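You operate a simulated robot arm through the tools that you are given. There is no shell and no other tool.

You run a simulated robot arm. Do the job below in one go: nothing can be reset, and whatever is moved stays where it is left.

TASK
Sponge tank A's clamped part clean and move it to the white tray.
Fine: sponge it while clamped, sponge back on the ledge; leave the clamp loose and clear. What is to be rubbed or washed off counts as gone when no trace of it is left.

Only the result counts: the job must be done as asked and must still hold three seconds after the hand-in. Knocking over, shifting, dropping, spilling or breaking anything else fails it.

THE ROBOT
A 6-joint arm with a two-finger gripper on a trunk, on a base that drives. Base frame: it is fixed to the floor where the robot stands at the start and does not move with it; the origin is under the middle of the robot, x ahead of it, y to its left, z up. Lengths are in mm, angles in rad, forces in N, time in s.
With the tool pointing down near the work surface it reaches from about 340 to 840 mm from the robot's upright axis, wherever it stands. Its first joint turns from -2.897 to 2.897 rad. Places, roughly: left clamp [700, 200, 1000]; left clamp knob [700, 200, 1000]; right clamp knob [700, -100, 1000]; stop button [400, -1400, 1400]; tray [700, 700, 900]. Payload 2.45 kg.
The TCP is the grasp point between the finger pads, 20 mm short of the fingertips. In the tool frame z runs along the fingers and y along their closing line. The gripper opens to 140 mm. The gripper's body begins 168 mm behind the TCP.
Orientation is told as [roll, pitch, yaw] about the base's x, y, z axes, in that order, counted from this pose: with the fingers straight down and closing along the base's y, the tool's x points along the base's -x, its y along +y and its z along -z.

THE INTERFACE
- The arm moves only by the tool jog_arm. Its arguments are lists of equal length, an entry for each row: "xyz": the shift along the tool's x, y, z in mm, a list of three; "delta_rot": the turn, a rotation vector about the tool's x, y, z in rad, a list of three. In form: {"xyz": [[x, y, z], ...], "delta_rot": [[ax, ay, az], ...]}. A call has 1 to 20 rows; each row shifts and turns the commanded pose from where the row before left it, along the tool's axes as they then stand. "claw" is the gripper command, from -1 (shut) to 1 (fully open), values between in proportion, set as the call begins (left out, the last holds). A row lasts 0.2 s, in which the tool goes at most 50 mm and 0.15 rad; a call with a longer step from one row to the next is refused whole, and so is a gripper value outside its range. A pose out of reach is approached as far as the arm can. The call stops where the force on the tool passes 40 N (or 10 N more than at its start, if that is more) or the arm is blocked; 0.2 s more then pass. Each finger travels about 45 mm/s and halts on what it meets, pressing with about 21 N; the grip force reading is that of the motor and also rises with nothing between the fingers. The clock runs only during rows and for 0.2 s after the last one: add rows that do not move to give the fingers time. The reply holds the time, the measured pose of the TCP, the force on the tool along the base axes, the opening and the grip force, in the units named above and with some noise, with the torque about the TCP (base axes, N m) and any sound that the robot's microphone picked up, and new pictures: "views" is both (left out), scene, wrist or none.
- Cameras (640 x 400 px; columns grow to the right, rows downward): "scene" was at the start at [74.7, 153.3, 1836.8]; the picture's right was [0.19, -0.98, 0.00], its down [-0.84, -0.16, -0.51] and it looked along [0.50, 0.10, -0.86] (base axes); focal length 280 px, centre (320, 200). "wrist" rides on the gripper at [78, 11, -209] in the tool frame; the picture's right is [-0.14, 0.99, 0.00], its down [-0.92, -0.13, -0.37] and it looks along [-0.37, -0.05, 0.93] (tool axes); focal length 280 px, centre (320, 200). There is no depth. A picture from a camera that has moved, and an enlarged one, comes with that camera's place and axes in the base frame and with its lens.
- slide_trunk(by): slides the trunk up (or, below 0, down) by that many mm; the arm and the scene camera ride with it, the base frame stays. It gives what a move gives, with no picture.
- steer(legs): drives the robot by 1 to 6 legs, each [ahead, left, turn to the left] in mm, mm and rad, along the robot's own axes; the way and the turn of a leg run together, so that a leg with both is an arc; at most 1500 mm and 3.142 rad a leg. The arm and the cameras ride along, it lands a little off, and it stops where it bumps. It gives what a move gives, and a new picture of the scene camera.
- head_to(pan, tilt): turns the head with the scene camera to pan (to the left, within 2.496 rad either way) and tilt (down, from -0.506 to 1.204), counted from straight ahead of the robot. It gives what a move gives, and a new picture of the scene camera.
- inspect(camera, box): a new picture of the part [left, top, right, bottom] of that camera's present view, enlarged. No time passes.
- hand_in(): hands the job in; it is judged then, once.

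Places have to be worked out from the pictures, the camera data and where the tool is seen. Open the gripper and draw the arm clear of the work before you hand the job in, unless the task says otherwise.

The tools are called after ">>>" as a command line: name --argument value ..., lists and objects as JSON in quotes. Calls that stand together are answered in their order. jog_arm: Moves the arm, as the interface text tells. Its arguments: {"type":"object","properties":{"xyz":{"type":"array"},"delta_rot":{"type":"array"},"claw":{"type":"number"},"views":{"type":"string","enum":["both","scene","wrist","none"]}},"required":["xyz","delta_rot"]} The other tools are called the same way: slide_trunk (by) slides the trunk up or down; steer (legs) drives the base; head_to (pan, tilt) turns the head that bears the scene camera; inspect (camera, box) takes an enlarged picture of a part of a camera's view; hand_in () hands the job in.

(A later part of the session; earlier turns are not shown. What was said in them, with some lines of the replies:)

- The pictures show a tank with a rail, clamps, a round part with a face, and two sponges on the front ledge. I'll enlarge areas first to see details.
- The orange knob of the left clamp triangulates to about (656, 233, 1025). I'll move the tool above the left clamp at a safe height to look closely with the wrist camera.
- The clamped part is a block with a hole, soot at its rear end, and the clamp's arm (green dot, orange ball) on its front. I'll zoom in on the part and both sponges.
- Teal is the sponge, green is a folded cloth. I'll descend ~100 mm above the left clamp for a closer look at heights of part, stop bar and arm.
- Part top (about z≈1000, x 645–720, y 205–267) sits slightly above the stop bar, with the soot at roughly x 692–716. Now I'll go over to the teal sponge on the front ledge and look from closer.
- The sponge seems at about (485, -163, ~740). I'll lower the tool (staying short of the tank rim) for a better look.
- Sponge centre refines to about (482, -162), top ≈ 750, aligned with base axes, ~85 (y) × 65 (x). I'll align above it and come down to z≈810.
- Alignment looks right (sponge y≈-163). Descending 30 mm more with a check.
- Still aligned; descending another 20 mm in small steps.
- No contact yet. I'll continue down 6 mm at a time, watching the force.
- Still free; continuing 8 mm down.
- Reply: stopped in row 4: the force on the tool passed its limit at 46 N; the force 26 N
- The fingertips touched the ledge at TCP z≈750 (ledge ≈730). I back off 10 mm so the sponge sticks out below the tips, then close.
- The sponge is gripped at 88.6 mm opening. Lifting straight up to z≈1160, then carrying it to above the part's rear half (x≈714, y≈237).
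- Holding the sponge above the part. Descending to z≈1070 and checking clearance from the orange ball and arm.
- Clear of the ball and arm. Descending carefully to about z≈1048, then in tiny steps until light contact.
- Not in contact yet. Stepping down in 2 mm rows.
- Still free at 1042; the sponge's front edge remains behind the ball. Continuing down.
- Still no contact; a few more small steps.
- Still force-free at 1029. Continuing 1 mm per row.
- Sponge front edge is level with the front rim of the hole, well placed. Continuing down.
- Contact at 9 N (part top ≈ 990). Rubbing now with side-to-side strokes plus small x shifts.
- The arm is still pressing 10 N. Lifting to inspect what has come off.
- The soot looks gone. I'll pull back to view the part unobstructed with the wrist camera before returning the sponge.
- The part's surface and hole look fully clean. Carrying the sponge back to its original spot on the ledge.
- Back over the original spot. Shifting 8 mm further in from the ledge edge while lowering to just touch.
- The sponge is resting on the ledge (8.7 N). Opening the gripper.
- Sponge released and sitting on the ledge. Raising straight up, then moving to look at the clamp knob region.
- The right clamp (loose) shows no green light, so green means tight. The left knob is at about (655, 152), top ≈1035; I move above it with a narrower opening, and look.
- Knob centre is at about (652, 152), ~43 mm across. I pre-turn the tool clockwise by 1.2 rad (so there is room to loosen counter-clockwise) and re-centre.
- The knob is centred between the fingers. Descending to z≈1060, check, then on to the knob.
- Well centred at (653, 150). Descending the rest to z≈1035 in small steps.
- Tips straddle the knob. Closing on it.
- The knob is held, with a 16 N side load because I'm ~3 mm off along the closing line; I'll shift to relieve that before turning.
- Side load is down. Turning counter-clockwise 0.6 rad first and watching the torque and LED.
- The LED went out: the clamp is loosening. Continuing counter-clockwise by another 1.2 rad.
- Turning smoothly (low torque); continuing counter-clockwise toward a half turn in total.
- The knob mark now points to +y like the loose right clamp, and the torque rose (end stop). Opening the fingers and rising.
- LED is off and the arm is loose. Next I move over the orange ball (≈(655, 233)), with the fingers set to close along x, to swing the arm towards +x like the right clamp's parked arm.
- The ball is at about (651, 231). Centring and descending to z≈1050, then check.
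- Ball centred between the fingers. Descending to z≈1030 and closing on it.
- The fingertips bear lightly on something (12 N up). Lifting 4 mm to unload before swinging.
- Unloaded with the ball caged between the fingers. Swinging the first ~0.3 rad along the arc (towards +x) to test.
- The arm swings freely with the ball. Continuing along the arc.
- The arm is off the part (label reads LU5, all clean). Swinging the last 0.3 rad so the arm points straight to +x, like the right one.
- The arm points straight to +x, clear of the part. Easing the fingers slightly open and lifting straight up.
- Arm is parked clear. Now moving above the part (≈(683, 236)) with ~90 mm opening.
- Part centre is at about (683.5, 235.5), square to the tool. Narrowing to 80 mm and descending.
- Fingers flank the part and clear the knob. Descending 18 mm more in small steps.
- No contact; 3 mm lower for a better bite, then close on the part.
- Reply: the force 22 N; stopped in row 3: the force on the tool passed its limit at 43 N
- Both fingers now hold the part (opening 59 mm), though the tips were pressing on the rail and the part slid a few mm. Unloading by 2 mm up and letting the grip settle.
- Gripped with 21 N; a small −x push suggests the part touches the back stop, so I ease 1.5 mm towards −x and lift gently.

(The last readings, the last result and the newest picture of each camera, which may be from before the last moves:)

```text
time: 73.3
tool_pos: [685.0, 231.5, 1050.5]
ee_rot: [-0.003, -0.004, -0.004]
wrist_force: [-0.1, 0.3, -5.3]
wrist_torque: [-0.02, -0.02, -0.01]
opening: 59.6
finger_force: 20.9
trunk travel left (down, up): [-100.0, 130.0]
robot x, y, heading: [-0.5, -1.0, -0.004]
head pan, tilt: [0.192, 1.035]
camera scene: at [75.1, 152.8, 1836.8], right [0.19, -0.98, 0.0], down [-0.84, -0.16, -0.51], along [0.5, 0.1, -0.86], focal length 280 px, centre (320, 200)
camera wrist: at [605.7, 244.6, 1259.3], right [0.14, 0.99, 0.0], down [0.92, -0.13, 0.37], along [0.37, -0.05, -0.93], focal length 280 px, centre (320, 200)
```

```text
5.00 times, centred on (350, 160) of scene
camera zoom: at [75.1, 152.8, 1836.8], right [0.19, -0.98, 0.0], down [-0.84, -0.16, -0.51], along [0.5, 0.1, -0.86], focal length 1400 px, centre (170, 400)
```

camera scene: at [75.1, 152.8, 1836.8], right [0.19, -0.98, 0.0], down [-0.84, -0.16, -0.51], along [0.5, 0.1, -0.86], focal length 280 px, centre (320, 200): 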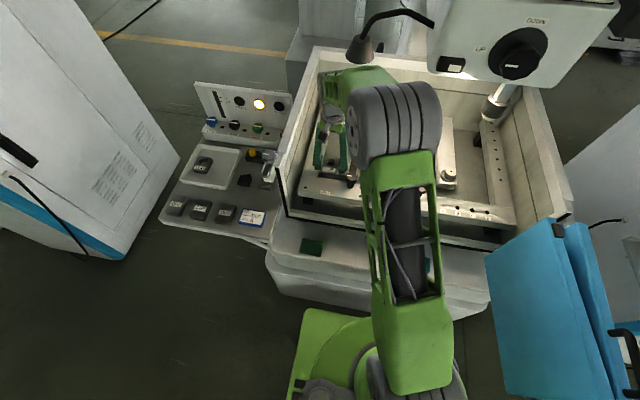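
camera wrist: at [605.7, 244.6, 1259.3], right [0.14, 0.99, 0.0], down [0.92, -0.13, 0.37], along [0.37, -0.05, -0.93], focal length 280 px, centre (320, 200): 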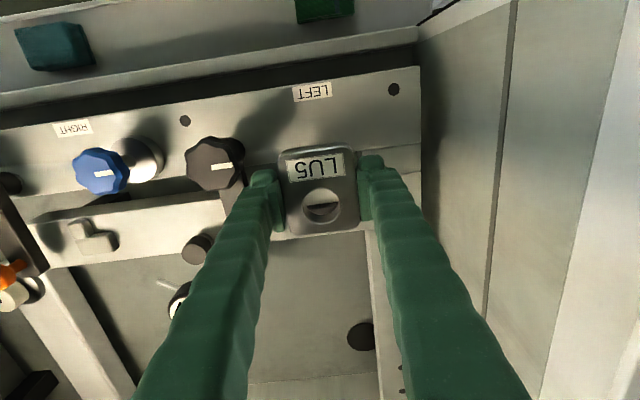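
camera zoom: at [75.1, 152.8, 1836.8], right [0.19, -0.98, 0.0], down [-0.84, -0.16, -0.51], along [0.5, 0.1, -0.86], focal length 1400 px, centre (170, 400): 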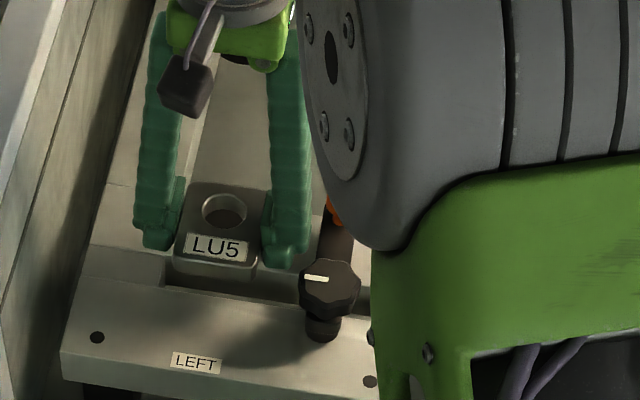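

Part is held (weight ≈5 N). Raising it to z≈1350 to clear the tank wall, and then re-check.

>>> jog_arm --xyz '[[0, 0, -30], [0, 0, -40], [0, 0, -45], [0, 0, -45], [0, 0, -45], [0, 0, -45], [0, 0, -45]]' --delta_rot '[[0, 0, 0], [0, 0, 0], [0, 0, 0], [0, 0, 0], [0, 0, 0], [0, 0, 0], [0, 0, 0]]' --views "both"

>>> inspect --camera "scene" --box '[150, 130, 300, 240]'

>>> inspect --camera "wrist" --box '[260, 120, 400, 260]'

```text
time: 74.9
tool_pos: [683.0, 232.1, 1344.2]
ee_rot: [-0.003, -0.005, -0.004]
wrist_force: [-0.2, -0.5, -4.8]
wrist_torque: [-0.01, -0.01, -0.02]
opening: 59.5
finger_force: 21.0
trunk travel left (down, up): [-100.0, 130.0]
robot x, y, heading: [0.2, -0.8, 0.001]
head pan, tilt: [0.192, 1.035]
camera scene: at [75.1, 152.9, 1836.8], right [0.19, -0.98, 0.0], down [-0.84, -0.16, -0.51], along [0.5, 0.1, -0.86], focal length 280 px, centre (320, 200)
camera wrist: at [603.5, 245.3, 1553.6], right [0.14, 0.99, 0.0], down [0.92, -0.13, 0.37], along [0.37, -0.06, -0.93], focal length 280 px, centre (320, 200)
```

scene: 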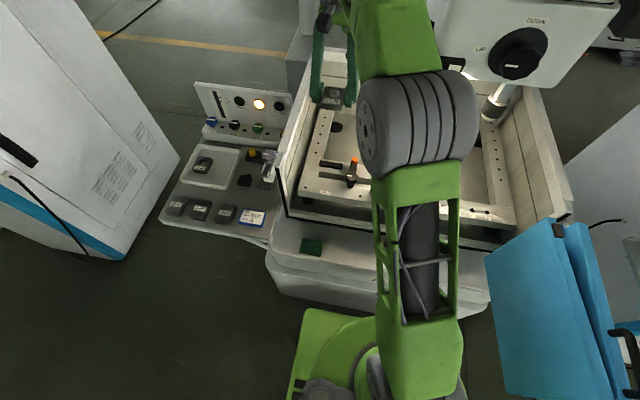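
wrist: 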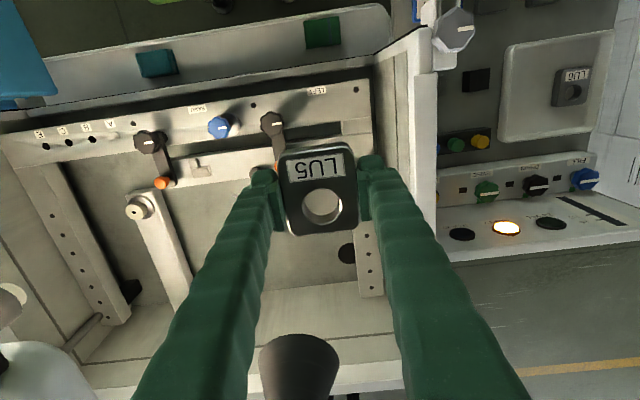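

```text
3.64 times, centred on (225, 185) of scene
camera zoom: at [75.1, 152.9, 1836.8], right [0.19, -0.98, 0.0], down [-0.84, -0.16, -0.51], along [0.5, 0.1, -0.86], focal length 1018 px, centre (666, 254)
```

zoom: 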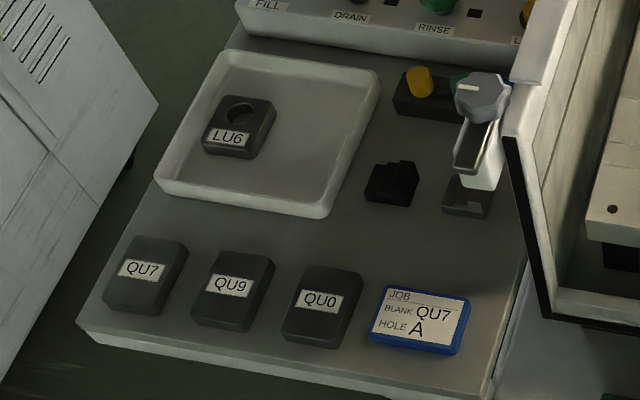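

```text
2.86 times, centred on (330, 190) of wrist
camera zoom: at [603.5, 245.3, 1553.6], right [0.14, 0.99, 0.0], down [0.92, -0.13, 0.37], along [0.37, -0.06, -0.93], focal length 801 px, centre (291, 229)
```

zoom: 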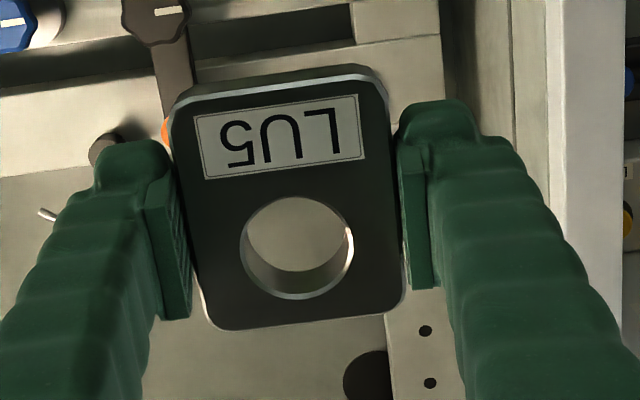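

The part is clean all round. The tray (x≈590–780, y≈635–815) holds LU6 on its left, with free space on its right half; it's out of reach, so I drive the base 350 mm left.

>>> steer --legs '[[0, 350, 0]]'

```text
time: 78.5
tool_pos: [684.2, 581.3, 1343.8]
ee_rot: [-0.003, -0.004, -0.003]
wrist_force: [0.2, -0.2, -4.6]
wrist_torque: [-0.06, -0.01, -0.01]
opening: 59.5
finger_force: 21.0
trunk travel left (down, up): [-100.0, 130.0]
robot x, y, heading: [0.5, 352.0, -0.004]
head pan, tilt: [0.192, 1.035]
camera scene: at [76.2, 502.1, 1836.7], right [0.19, -0.98, 0.0], down [-0.84, -0.16, -0.51], along [0.5, 0.1, -0.86], focal length 280 px, centre (320, 200)
```

scene: 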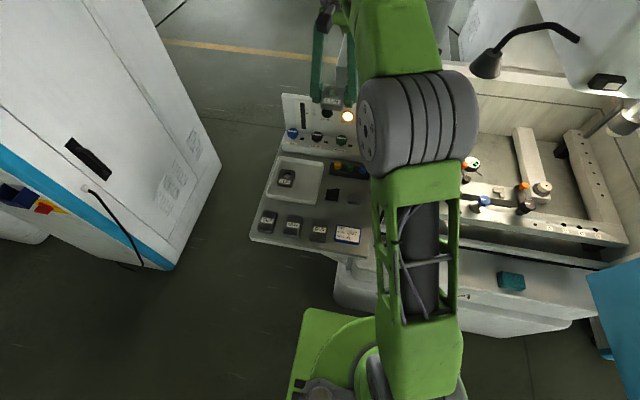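

Arrived at y≈352. Now moving over the tray's free side at z≈1200 to view it with the wrist camera.

>>> jog_arm --xyz '[[10, 26, 30], [10, 26, 30], [10, 26, 35], [10, 22, 35]]' --delta_rot '[[0, 0, 0], [0, 0, 0], [0, 0, 0], [0, 0, 0]]'

>>> inspect --camera "scene" --box '[240, 130, 380, 250]'

>>> inspect --camera "wrist" --box '[200, 40, 480, 240]'

```text
time: 79.5
tool_pos: [644.5, 681.0, 1212.7]
ee_rot: [-0.004, -0.003, -0.005]
wrist_force: [-0.1, -0.2, -4.7]
wrist_torque: [-0.08, -0.01, 0.02]
opening: 59.3
finger_force: 21.2
trunk travel left (down, up): [-100.0, 130.0]
robot x, y, heading: [0.5, 348.6, -0.002]
head pan, tilt: [0.192, 1.035]
camera scene: at [76.4, 502.6, 1836.6], right [0.19, -0.98, 0.0], down [-0.84, -0.16, -0.51], along [0.5, 0.1, -0.86], focal length 280 px, centre (320, 200)
camera wrist: at [564.9, 694.1, 1421.9], right [0.14, 0.99, 0.0], down [0.92, -0.13, 0.37], along [0.37, -0.06, -0.93], focal length 280 px, centre (320, 200)
```

scene: 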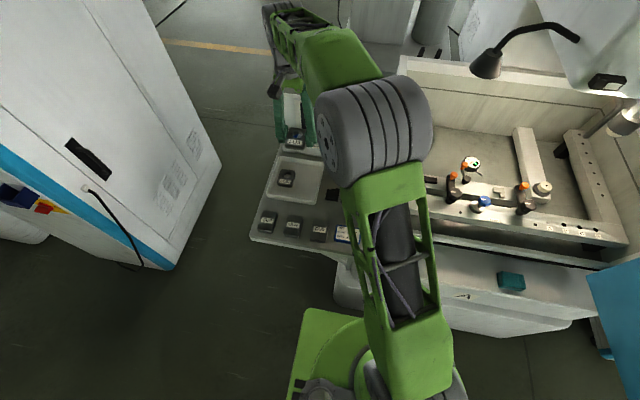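
wrist: 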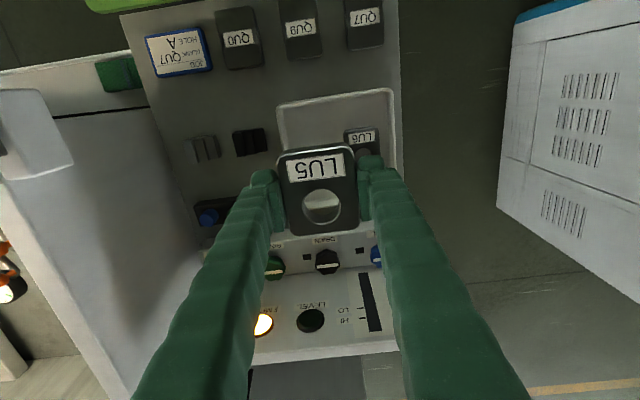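

```text
3.33 times, centred on (310, 190) of scene
camera zoom: at [76.4, 502.6, 1836.6], right [0.19, -0.98, 0.0], down [-0.84, -0.16, -0.51], along [0.5, 0.1, -0.86], focal length 933 px, centre (353, 233)
```

zoom: 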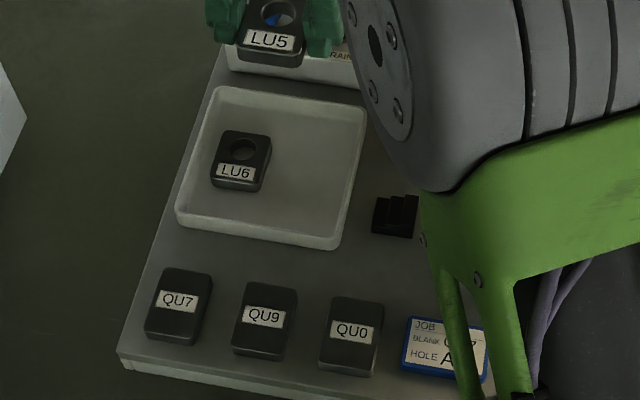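

```text
2.00 times, centred on (340, 140) of wrist
camera zoom: at [564.9, 694.1, 1421.9], right [0.14, 0.99, 0.0], down [0.92, -0.13, 0.37], along [0.37, -0.06, -0.93], focal length 561 px, centre (280, 320)
```

zoom: 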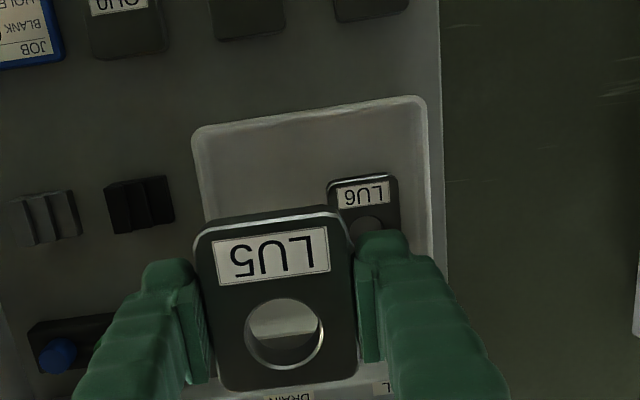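

Tray inner area is about x 600–773, y 636–810, LU6 at x 655–719, y 731–790. I'll turn the tool 90° so the fingers sit along x and the part (long side along y) fits at about (686, 684).

>>> jog_arm --xyz '[[0, 0, 0], [0, 0, 0], [0, 0, 0], [0, 0, 0], [0, 0, 0], [0, 0, 0], [0, 0, 0], [0, 0, 0], [0, 0, 0], [0, 0, 0], [0, 0, 0], [-1.5, -21, 0], [-1.5, -20.5, 0]]' --delta_rot '[[0, 0, -0.143], [0, 0, -0.143], [0, 0, -0.143], [0, 0, -0.143], [0, 0, -0.143], [0, 0, -0.143], [0, 0, -0.143], [0, 0, -0.143], [0, 0, -0.143], [0, 0, -0.143], [0, 0, -0.145], [0, 0, 0], [0, 0, 0]]'

>>> inspect --camera "scene" --box '[240, 110, 380, 230]'

>>> inspect --camera "wrist" --box '[200, 60, 480, 260]'

```text
time: 82.3
tool_pos: [688.3, 683.6, 1213.5]
ee_rot: [-0.003, 0.003, 1.571]
wrist_force: [0.6, 0.7, -5.3]
wrist_torque: [0.0, 0.03, 0.0]
opening: 59.4
finger_force: 20.7
trunk travel left (down, up): [-100.0, 130.0]
robot x, y, heading: [1.6, 350.5, -0.001]
head pan, tilt: [0.192, 1.035]
camera scene: at [76.9, 501.9, 1836.7], right [0.19, -0.98, 0.0], down [-0.84, -0.16, -0.51], along [0.5, 0.1, -0.86], focal length 280 px, centre (320, 200)
camera wrist: at [676.2, 606.6, 1423.7], right [-0.99, 0.14, 0.0], down [0.13, 0.92, 0.37], along [0.05, 0.36, -0.93], focal length 280 px, centre (320, 200)
```

scene: 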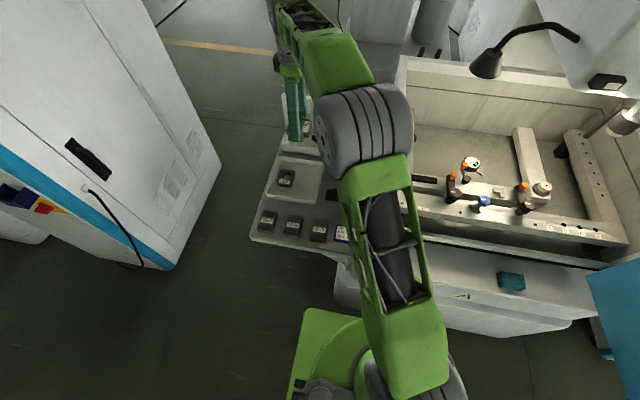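
wrist: 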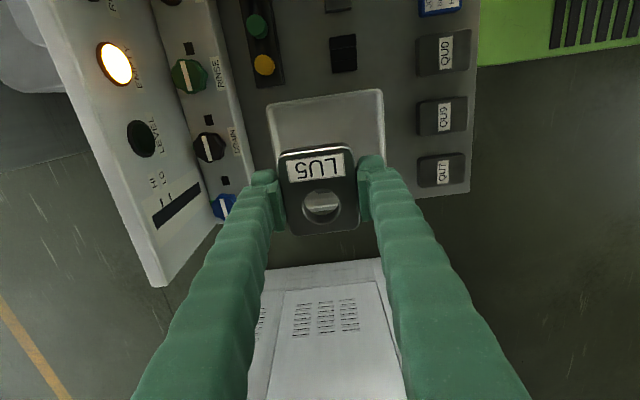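

```text
3.33 times, centred on (310, 170) of scene
camera zoom: at [76.9, 501.9, 1836.7], right [0.19, -0.98, 0.0], down [-0.84, -0.16, -0.51], along [0.5, 0.1, -0.86], focal length 933 px, centre (353, 300)
```

zoom: 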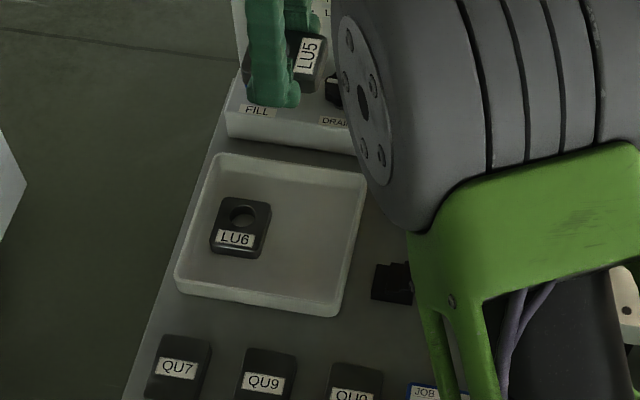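

```text
2.00 times, centred on (340, 160) of wrist
camera zoom: at [676.2, 606.6, 1423.7], right [-0.99, 0.14, 0.0], down [0.13, 0.92, 0.37], along [0.05, 0.36, -0.93], focal length 561 px, centre (280, 280)
```

zoom: 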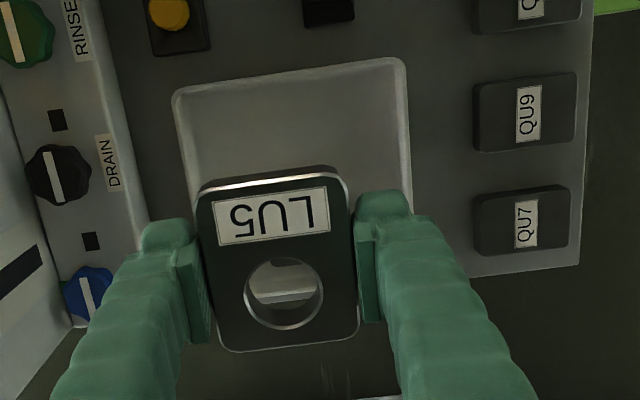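

The wrist view gives slightly smaller x/y for the tray, so I aim for about (681, 681). Descending to z≈1030 and re-checking.

>>> jog_arm --xyz '[[1, 2, 45], [1, 2, 45], [0.5, 3, 45], [0, 0, 45]]' --delta_rot '[[0, 0, 0], [0, 0, 0], [0, 0, 0], [0, 0, 0]]'

>>> inspect --camera "scene" --box '[250, 130, 350, 220]'

>>> inspect --camera "wrist" --box '[200, 60, 480, 260]'

```text
time: 83.3
tool_pos: [681.7, 679.9, 1031.3]
ee_rot: [-0.004, 0.004, 1.57]
wrist_force: [0.4, -0.2, -4.9]
wrist_torque: [-0.03, 0.06, 0.03]
opening: 59.5
finger_force: 21.3
trunk travel left (down, up): [-100.0, 130.0]
robot x, y, heading: [-0.2, 351.9, -0.001]
head pan, tilt: [0.192, 1.035]
camera scene: at [77.1, 502.4, 1836.6], right [0.19, -0.98, 0.0], down [-0.84, -0.16, -0.51], along [0.5, 0.1, -0.86], focal length 280 px, centre (320, 200)
camera wrist: at [669.6, 603.5, 1240.7], right [-0.99, 0.14, -0.01], down [0.13, 0.92, 0.37], along [0.06, 0.36, -0.93], focal length 280 px, centre (320, 200)
```

scene: 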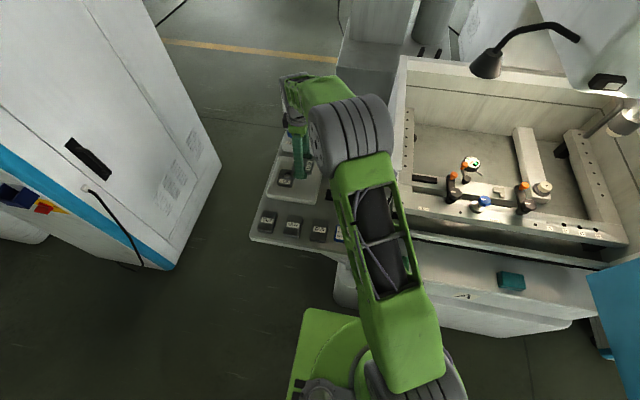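
wrist: 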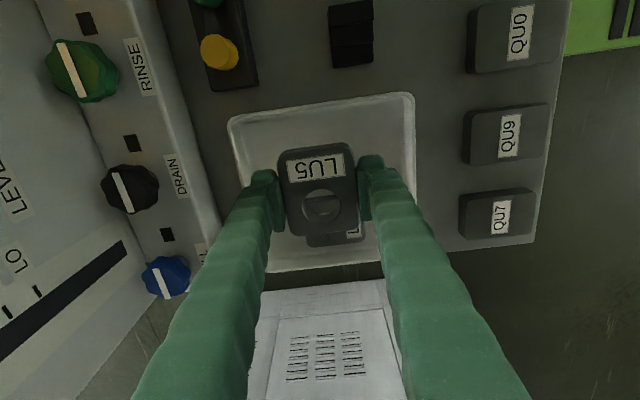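

```text
4.44 times, centred on (300, 175) of scene
camera zoom: at [77.1, 502.4, 1836.6], right [0.19, -0.98, 0.0], down [-0.84, -0.16, -0.51], along [0.5, 0.1, -0.86], focal length 1244 px, centre (409, 311)
```

zoom: 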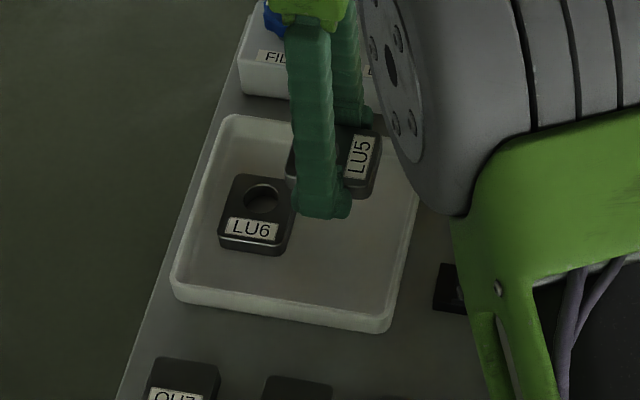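

```text
2.00 times, centred on (340, 160) of wrist
camera zoom: at [669.6, 603.5, 1240.7], right [-0.99, 0.14, -0.01], down [0.13, 0.92, 0.37], along [0.06, 0.36, -0.93], focal length 561 px, centre (280, 280)
```

zoom: 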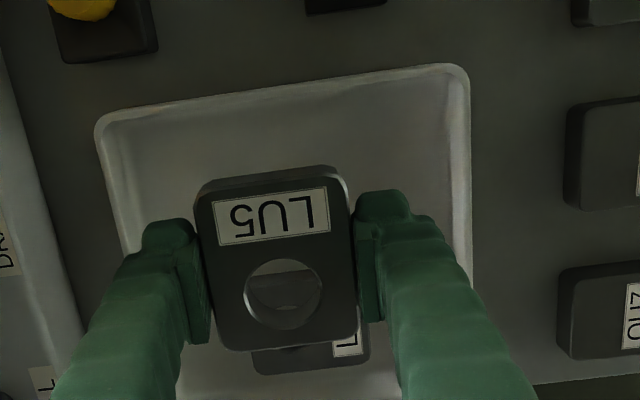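

Estimated free strip y 634–730; the part (y 646–722 now) needs ~1.5 mm shift to be centred. Descending to z≈965.

>>> jog_arm --xyz '[[1.5, 0, 25], [0, 0, 20], [0, 0, 12], [0, 0, 8]]' --delta_rot '[[0, 0, 0], [0, 0, 0], [0, 0, 0], [0, 0, 0]]' --views "none"

>>> inspect --camera "scene" --box '[250, 140, 350, 220]'

>>> inspect --camera "wrist" --box '[200, 60, 480, 260]'

```text
time: 84.3
tool_pos: [682.4, 677.7, 967.4]
ee_rot: [-0.005, 0.003, 1.57]
wrist_force: [-0.3, 1.2, -5.4]
wrist_torque: [0.01, 0.01, 0.01]
opening: 59.4
finger_force: 20.4
trunk travel left (down, up): [-100.0, 130.0]
robot x, y, heading: [-0.8, 351.5, 0.001]
head pan, tilt: [0.192, 1.035]
```

```text
5.00 times, centred on (300, 180) of scene
camera zoom: at [76.5, 502.0, 1836.7], right [0.19, -0.98, 0.0], down [-0.84, -0.16, -0.51], along [0.5, 0.1, -0.86], focal length 1400 px, centre (420, 300)
```

zoom: 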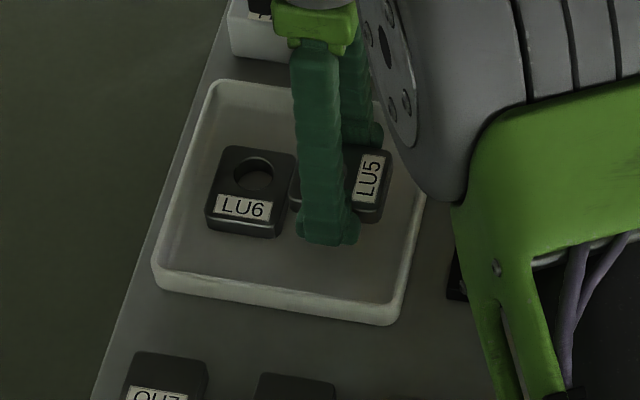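

```text
2.00 times, centred on (340, 160) of wrist
camera zoom: at [670.0, 602.5, 1177.1], right [-0.99, 0.14, -0.01], down [0.13, 0.92, 0.37], along [0.06, 0.36, -0.93], focal length 561 px, centre (280, 280)
```

zoom: 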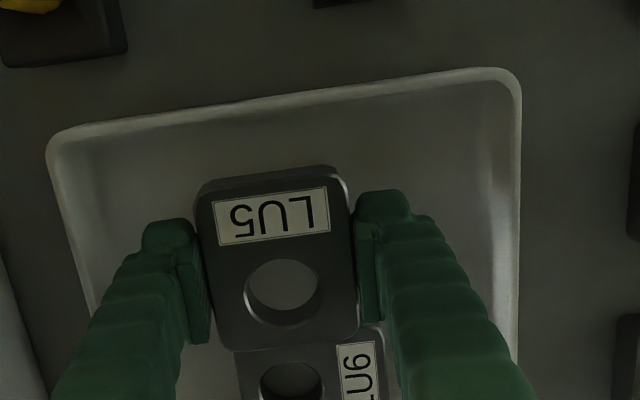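

Gaps look fine (≈10 mm to LU6, ≈14 mm to the rim); shifting 2 mm more towards the rim side and lowering to z≈945.

>>> jog_arm --xyz '[[2, 0, 6], [0, 0, 6], [0, 0, 5], [0, 0, 4]]' --delta_rot '[[0, 0, 0], [0, 0, 0], [0, 0, 0], [0, 0, 0]]' --views "none"

>>> inspect --camera "scene" --box '[250, 140, 350, 220]'

```text
time: 85.3
tool_pos: [682.3, 677.1, 947.1]
ee_rot: [-0.006, 0.003, 1.571]
wrist_force: [0.0, -0.1, -4.7]
wrist_torque: [-0.01, 0.02, 0.01]
opening: 59.4
finger_force: 21.3
trunk travel left (down, up): [-100.0, 130.0]
robot x, y, heading: [-1.3, 350.8, -0.002]
head pan, tilt: [0.192, 1.035]
```

```text
5.00 times, centred on (300, 180) of scene
camera zoom: at [76.3, 501.9, 1836.7], right [0.19, -0.98, 0.0], down [-0.84, -0.16, -0.51], along [0.5, 0.1, -0.86], focal length 1400 px, centre (420, 300)
```

zoom: 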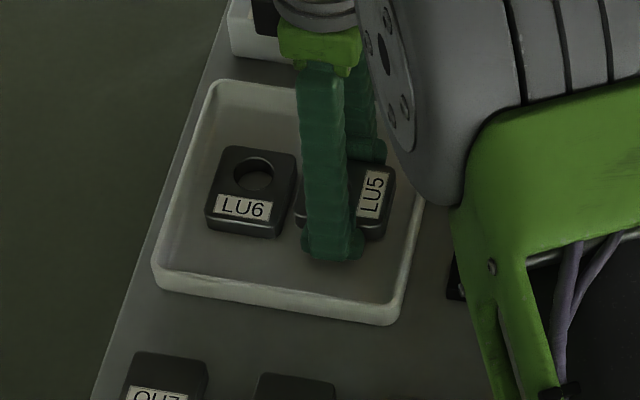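

Still free, with gaps visible on both sides. Lowering in 2 mm rows.

>>> jog_arm --xyz '[[0, 0, 2], [0, 0, 2], [0, 0, 2], [0, 0, 2]]' --delta_rot '[[0, 0, 0], [0, 0, 0], [0, 0, 0], [0, 0, 0]]' --views "none"

>>> jog_arm --xyz '[[0, 0, 1.5], [0, 0, 1.5], [0, 0, 1]]' --delta_rot '[[0, 0, 0], [0, 0, 0], [0, 0, 0]]' --views "none"

>>> inspect --camera "scene" --box '[250, 140, 350, 220]'

```text
time: 86.3
tool_pos: [681.4, 677.1, 943.3]
ee_rot: [-0.01, 0.0, 1.571]
wrist_force: [-1.0, -2.7, 28.5]
wrist_torque: [0.26, 1.28, 0.17]
opening: 59.5
finger_force: 21.5
trunk travel left (down, up): [-100.0, 130.0]
robot x, y, heading: [1.8, 349.8, -0.003]
head pan, tilt: [0.192, 1.035]
```

```text
time: 86.7
tool_pos: [681.0, 676.6, 944.2]
ee_rot: [-0.011, -0.001, 1.571]
wrist_force: [-6.2, -3.5, 16.5]
wrist_torque: [-0.07, 0.98, 0.23]
opening: 59.5
finger_force: 21.1
trunk travel left (down, up): [-100.0, 130.0]
robot x, y, heading: [2.6, 346.9, -0.003]
head pan, tilt: [0.192, 1.035]
stopped in row 2: the force on the tool passed its limit at 43 N (the readings are from after the stop); the commanded pose is now the measured one
```

```text
5.00 times, centred on (300, 180) of scene
camera zoom: at [73.1, 500.2, 1836.9], right [0.19, -0.98, 0.0], down [-0.84, -0.16, -0.51], along [0.5, 0.1, -0.86], focal length 1400 px, centre (420, 300)
```

zoom: 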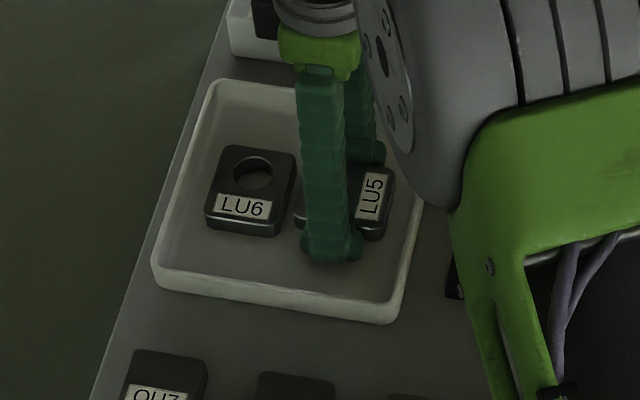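

Contact made at z≈944. Before releasing, I zoom in to confirm that the part is sitting on the tray floor.

>>> inspect --camera "scene" --box '[285, 160, 335, 200]'

>>> inspect --camera "wrist" --box '[220, 110, 420, 260]'

```text
10.00 times, centred on (310, 180) of scene
camera zoom: at [73.1, 500.2, 1836.9], right [0.19, -0.98, 0.0], down [-0.84, -0.16, -0.51], along [0.5, 0.1, -0.86], focal length 2799 px, centre (420, 400)
```

zoom: 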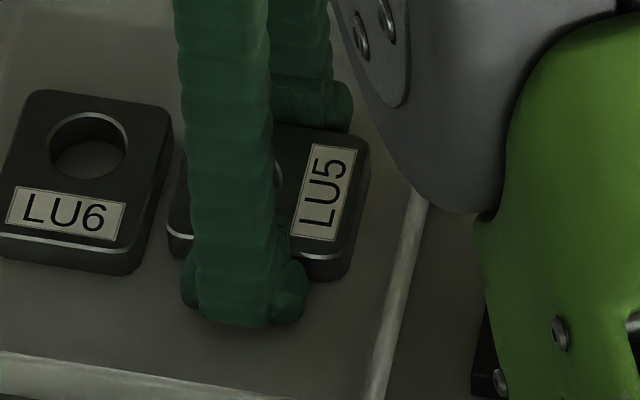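

```text
2.67 times, centred on (320, 185) of wrist
camera zoom: at [668.2, 599.3, 1153.5], right [-0.99, 0.14, -0.01], down [0.12, 0.92, 0.37], along [0.06, 0.36, -0.93], focal length 748 px, centre (320, 240)
```

zoom: 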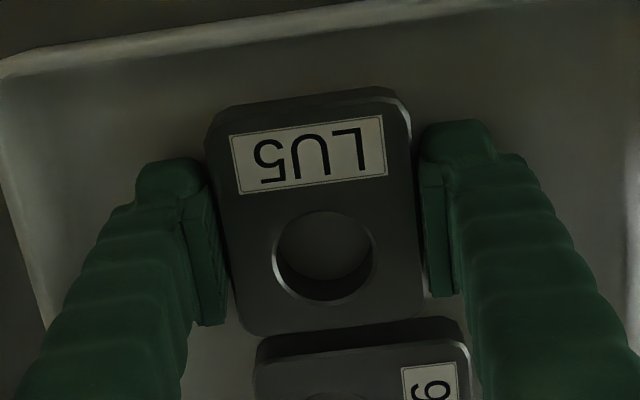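

The part sits at floor level beside LU6. Easing up 1 mm and opening to ~78 mm.

>>> jog_arm --xyz '[[0, 0, -1], [0, 0, 0]]' --delta_rot '[[0, 0, 0], [0, 0, 0]]' --views "none"

>>> jog_arm --xyz '[[0, 0, 0], [0, 0, 0], [0, 0, 0], [0, 0, 0]]' --delta_rot '[[0, 0, 0], [0, 0, 0], [0, 0, 0], [0, 0, 0]]' --claw 0.12 --views "none"

>>> inspect --camera "scene" --box '[270, 150, 345, 210]'

>>> inspect --camera "wrist" --box '[200, 90, 440, 270]'

```text
time: 87.3
tool_pos: [681.5, 677.4, 944.8]
ee_rot: [-0.012, 0.0, 1.569]
wrist_force: [-8.0, -4.9, 15.0]
wrist_torque: [-0.08, 0.96, 0.24]
opening: 59.8
finger_force: 20.6
trunk travel left (down, up): [-100.0, 130.0]
robot x, y, heading: [-0.8, 349.5, -0.002]
head pan, tilt: [0.192, 1.035]
```

```text
time: 88.3
tool_pos: [683.1, 678.3, 943.2]
ee_rot: [-0.012, 0.0, 1.569]
wrist_force: [4.0, 1.5, 9.1]
wrist_torque: [0.04, 0.38, -0.07]
opening: 76.2
finger_force: 0.0
trunk travel left (down, up): [-100.0, 130.0]
robot x, y, heading: [-0.5, 348.6, 0.001]
head pan, tilt: [0.192, 1.035]
```

```text
6.67 times, centred on (308, 180) of scene
camera zoom: at [75.4, 501.4, 1836.8], right [0.19, -0.98, 0.0], down [-0.84, -0.16, -0.51], along [0.5, 0.1, -0.86], focal length 1866 px, centre (403, 333)
```

zoom: 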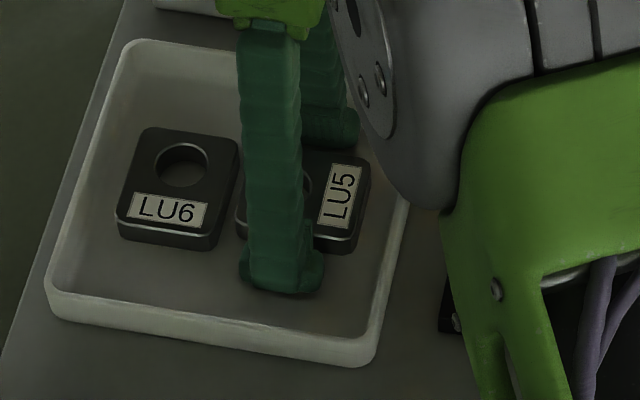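

```text
2.22 times, centred on (320, 180) of wrist
camera zoom: at [669.8, 600.7, 1152.9], right [-0.99, 0.14, -0.01], down [0.12, 0.92, 0.37], along [0.06, 0.37, -0.93], focal length 623 px, centre (320, 244)
```

zoom: 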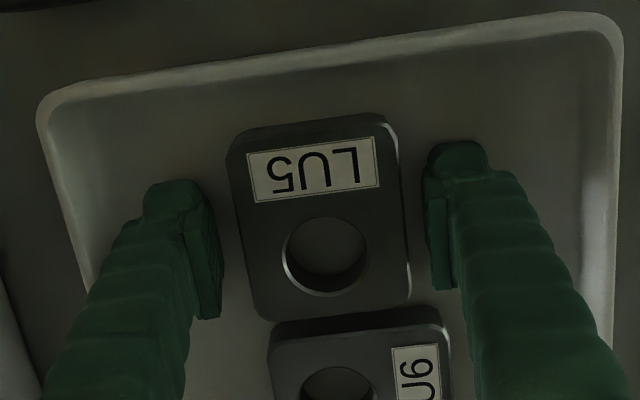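

Released; the part lies flat between LU6 and the rim. Lifting straight up.

>>> jog_arm --xyz '[[0, 0, -4], [0, 0, -15], [0, 0, -30], [0, 0, -45], [0, 0, -45], [0, 0, -45], [0, 0, -45]]' --delta_rot '[[0, 0, 0], [0, 0, 0], [0, 0, 0], [0, 0, 0], [0, 0, 0], [0, 0, 0], [0, 0, 0]]' --views "both"

>>> inspect --camera "scene" --box '[240, 140, 360, 250]'

>>> inspect --camera "wrist" --box '[240, 60, 420, 200]'

```text
time: 89.9
tool_pos: [678.0, 677.6, 1173.8]
ee_rot: [-0.011, -0.001, 1.571]
wrist_force: [-0.3, 0.0, 0.3]
wrist_torque: [0.03, -0.01, -0.01]
opening: 78.1
finger_force: 0.1
trunk travel left (down, up): [-100.0, 130.0]
robot x, y, heading: [-0.8, 352.7, -0.003]
head pan, tilt: [0.192, 1.035]
camera scene: at [75.2, 501.3, 1836.9], right [0.19, -0.98, 0.0], down [-0.84, -0.16, -0.51], along [0.5, 0.1, -0.86], focal length 280 px, centre (320, 200)
camera wrist: at [664.9, 600.1, 1382.2], right [-0.99, 0.14, -0.01], down [0.12, 0.92, 0.37], along [0.06, 0.36, -0.93], focal length 280 px, centre (320, 200)
```

scene: 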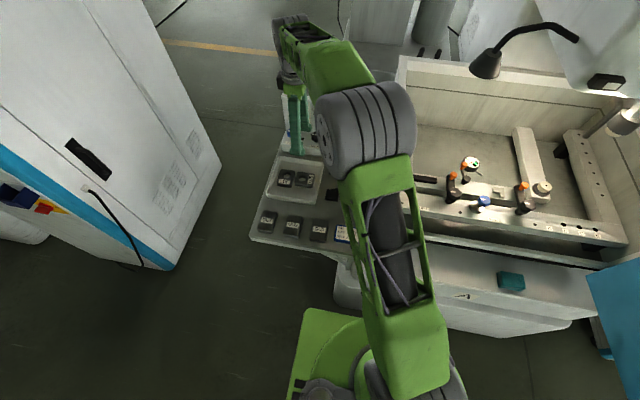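
wrist: 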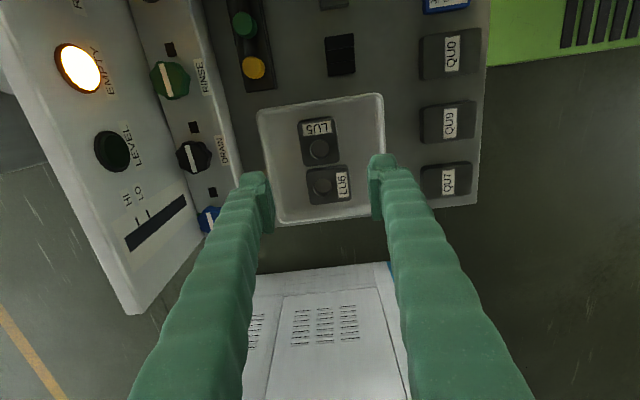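

```text
3.64 times, centred on (300, 195) of scene
camera zoom: at [75.2, 501.3, 1836.9], right [0.19, -0.98, 0.0], down [-0.84, -0.16, -0.51], along [0.5, 0.1, -0.86], focal length 1018 px, centre (393, 218)
```

zoom: 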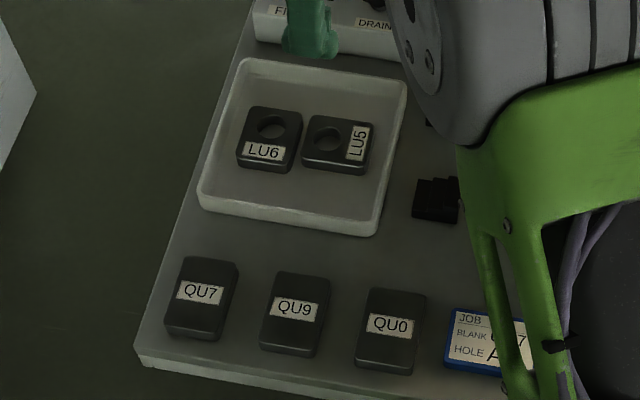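

```text
2.86 times, centred on (330, 130) of wrist
camera zoom: at [664.9, 600.1, 1382.2], right [-0.99, 0.14, -0.01], down [0.12, 0.92, 0.37], along [0.06, 0.36, -0.93], focal length 801 px, centre (291, 400)
```

zoom: 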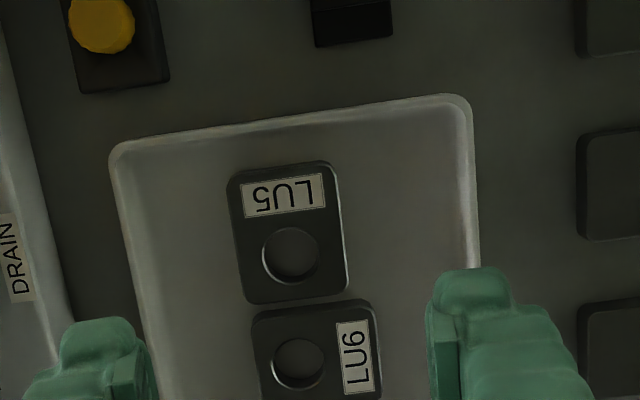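

LU5 lies flat in the tray next to LU6. Opening fully, drawing the arm up and clear, and checking the clamp and the sponge one last time.

>>> jog_arm --xyz '[[0, 0, -45], [0, 0, -45], [0, 0, -45], [10, 35, 0], [10, 35, 0], [10, 35, 0], [0, 0, 0]]' --delta_rot '[[0, 0, 0], [0, 0, 0], [0, 0, 0], [0, 0, 0], [0, 0, 0], [0, 0, 0], [0, 0, 0]]' --claw 1

>>> inspect --camera "scene" --box '[400, 140, 560, 230]'

>>> inspect --camera "scene" --box '[420, 230, 560, 310]'

>>> inspect --camera "scene" --box '[240, 140, 360, 250]'

```text
time: 91.5
tool_pos: [575.8, 647.8, 1305.8]
ee_rot: [-0.011, 0.001, 1.57]
wrist_force: [-0.3, 0.2, -0.1]
wrist_torque: [-0.01, 0.02, -0.02]
opening: 139.9
finger_force: 0.0
trunk travel left (down, up): [-100.0, 130.0]
robot x, y, heading: [-0.3, 351.4, 0.002]
head pan, tilt: [0.192, 1.035]
camera scene: at [76.5, 501.9, 1836.7], right [0.19, -0.98, 0.0], down [-0.84, -0.16, -0.51], along [0.5, 0.1, -0.86], focal length 280 px, centre (320, 200)
camera wrist: at [562.3, 570.6, 1515.9], right [-0.99, 0.14, -0.01], down [0.12, 0.92, 0.37], along [0.06, 0.36, -0.93], focal length 280 px, centre (320, 200)
```

scene: 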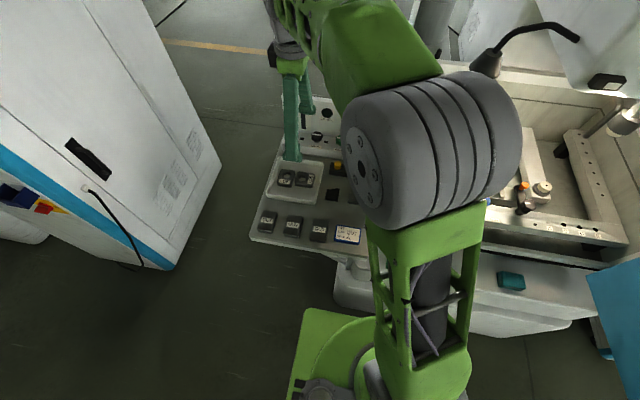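
wrist: 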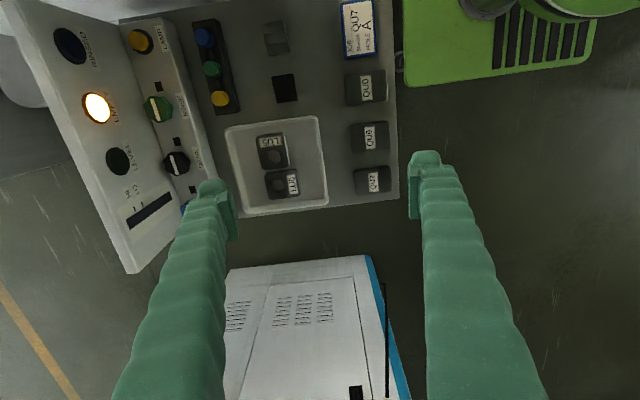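

```text
4.00 times, centred on (480, 185) of scene
camera zoom: at [76.5, 501.9, 1836.7], right [0.19, -0.98, 0.0], down [-0.84, -0.16, -0.51], along [0.5, 0.1, -0.86], focal length 1120 px, centre (-320, 260)
```

zoom: 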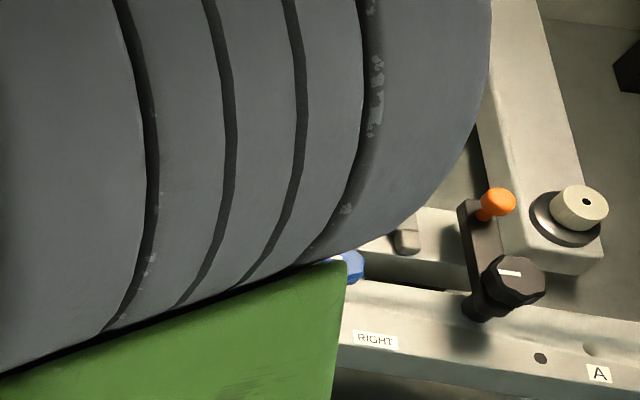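

```text
4.57 times, centred on (490, 270) of scene
camera zoom: at [76.5, 501.9, 1836.7], right [0.19, -0.98, 0.0], down [-0.84, -0.16, -0.51], along [0.5, 0.1, -0.86], focal length 1280 px, centre (-457, -120)
```

zoom: 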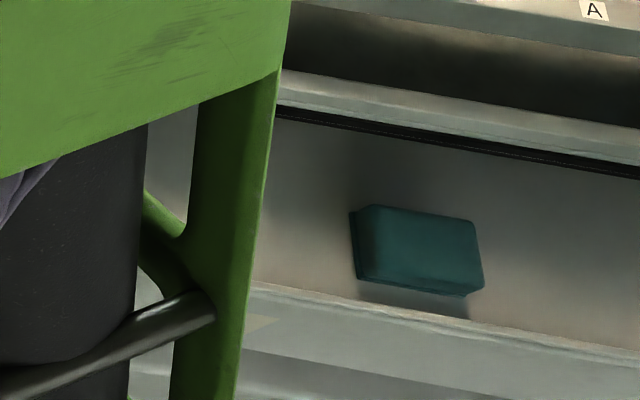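

```text
3.64 times, centred on (300, 195) of scene
camera zoom: at [76.5, 501.9, 1836.7], right [0.19, -0.98, 0.0], down [-0.84, -0.16, -0.51], along [0.5, 0.1, -0.86], focal length 1018 px, centre (393, 218)
```

zoom: 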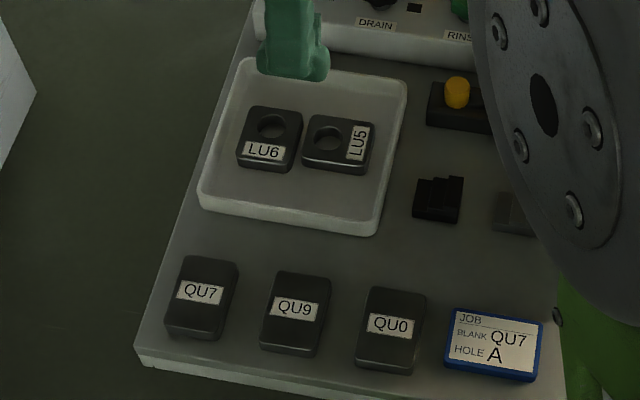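

Sponge on the ledge, LU5 in the tray. One last close look at LU5 for any remaining trace.

>>> inspect --camera "wrist" --box '[250, 130, 310, 205]'

>>> inspect --camera "scene" --box '[290, 165, 325, 190]'

```text
5.33 times, centred on (280, 168) of wrist
camera zoom: at [562.3, 570.6, 1515.9], right [-0.99, 0.14, -0.01], down [0.12, 0.92, 0.37], along [0.06, 0.36, -0.93], focal length 1495 px, centre (533, 373)
```

zoom: 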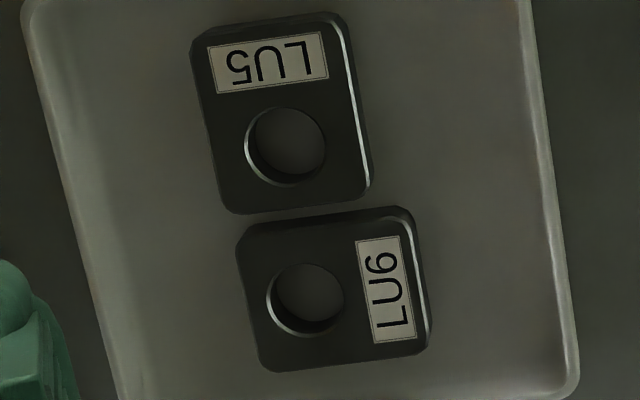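

```text
16.00 times, centred on (308, 178) of scene
camera zoom: at [76.5, 501.9, 1836.7], right [0.19, -0.98, 0.0], down [-0.84, -0.16, -0.51], along [0.5, 0.1, -0.86], focal length 4479 px, centre (520, 560)
```

zoom: 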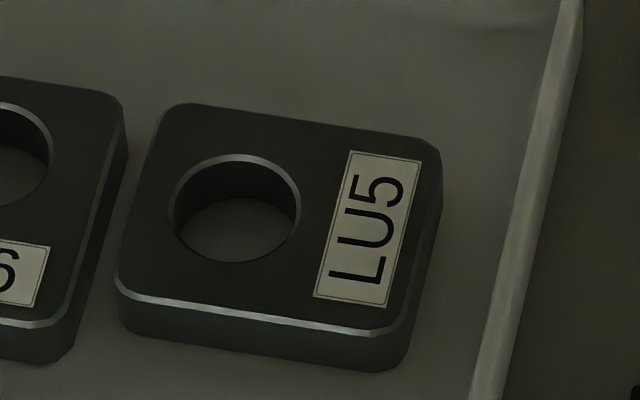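

LU5 is clean and lies flat in the tray. The sponge is on the ledge, the clamp is loose and swung clear, and the gripper is open and away from the work, so I hand in.

>>> hand_in

```text
The job is handed in.
```

I sponged LU5, the part clamped in tank A, while it was still clamped, then moved it to the white tray, and I've handed the job in. I don't have a verdict on it yet.

- **Part:** close-up pictures show no soot left on the visible faces or in the hole. It lies flat in the tray beside LU6, without touching it.
- **Sponge:** it is back on the ledge, about 8 mm further in from the edge than where it started.
- **Clamp:** I turned the knob half a turn to its stop, and the green light is out. The clamp's arm is swung well away from where the part was. The robot hid the clamp in the final pictures; it was still clear in the picture just before I drew the robot arm back.
- **Grasping the part:** as I closed the gripper on the loose part, it slid a few mm on the rail before I lifted it. In the pictures, nothing else was moved.
- **Robot:** I drove the base about 350 mm to the left to reach the tray, and it is still there. The gripper is open and the robot arm is clear of the work.
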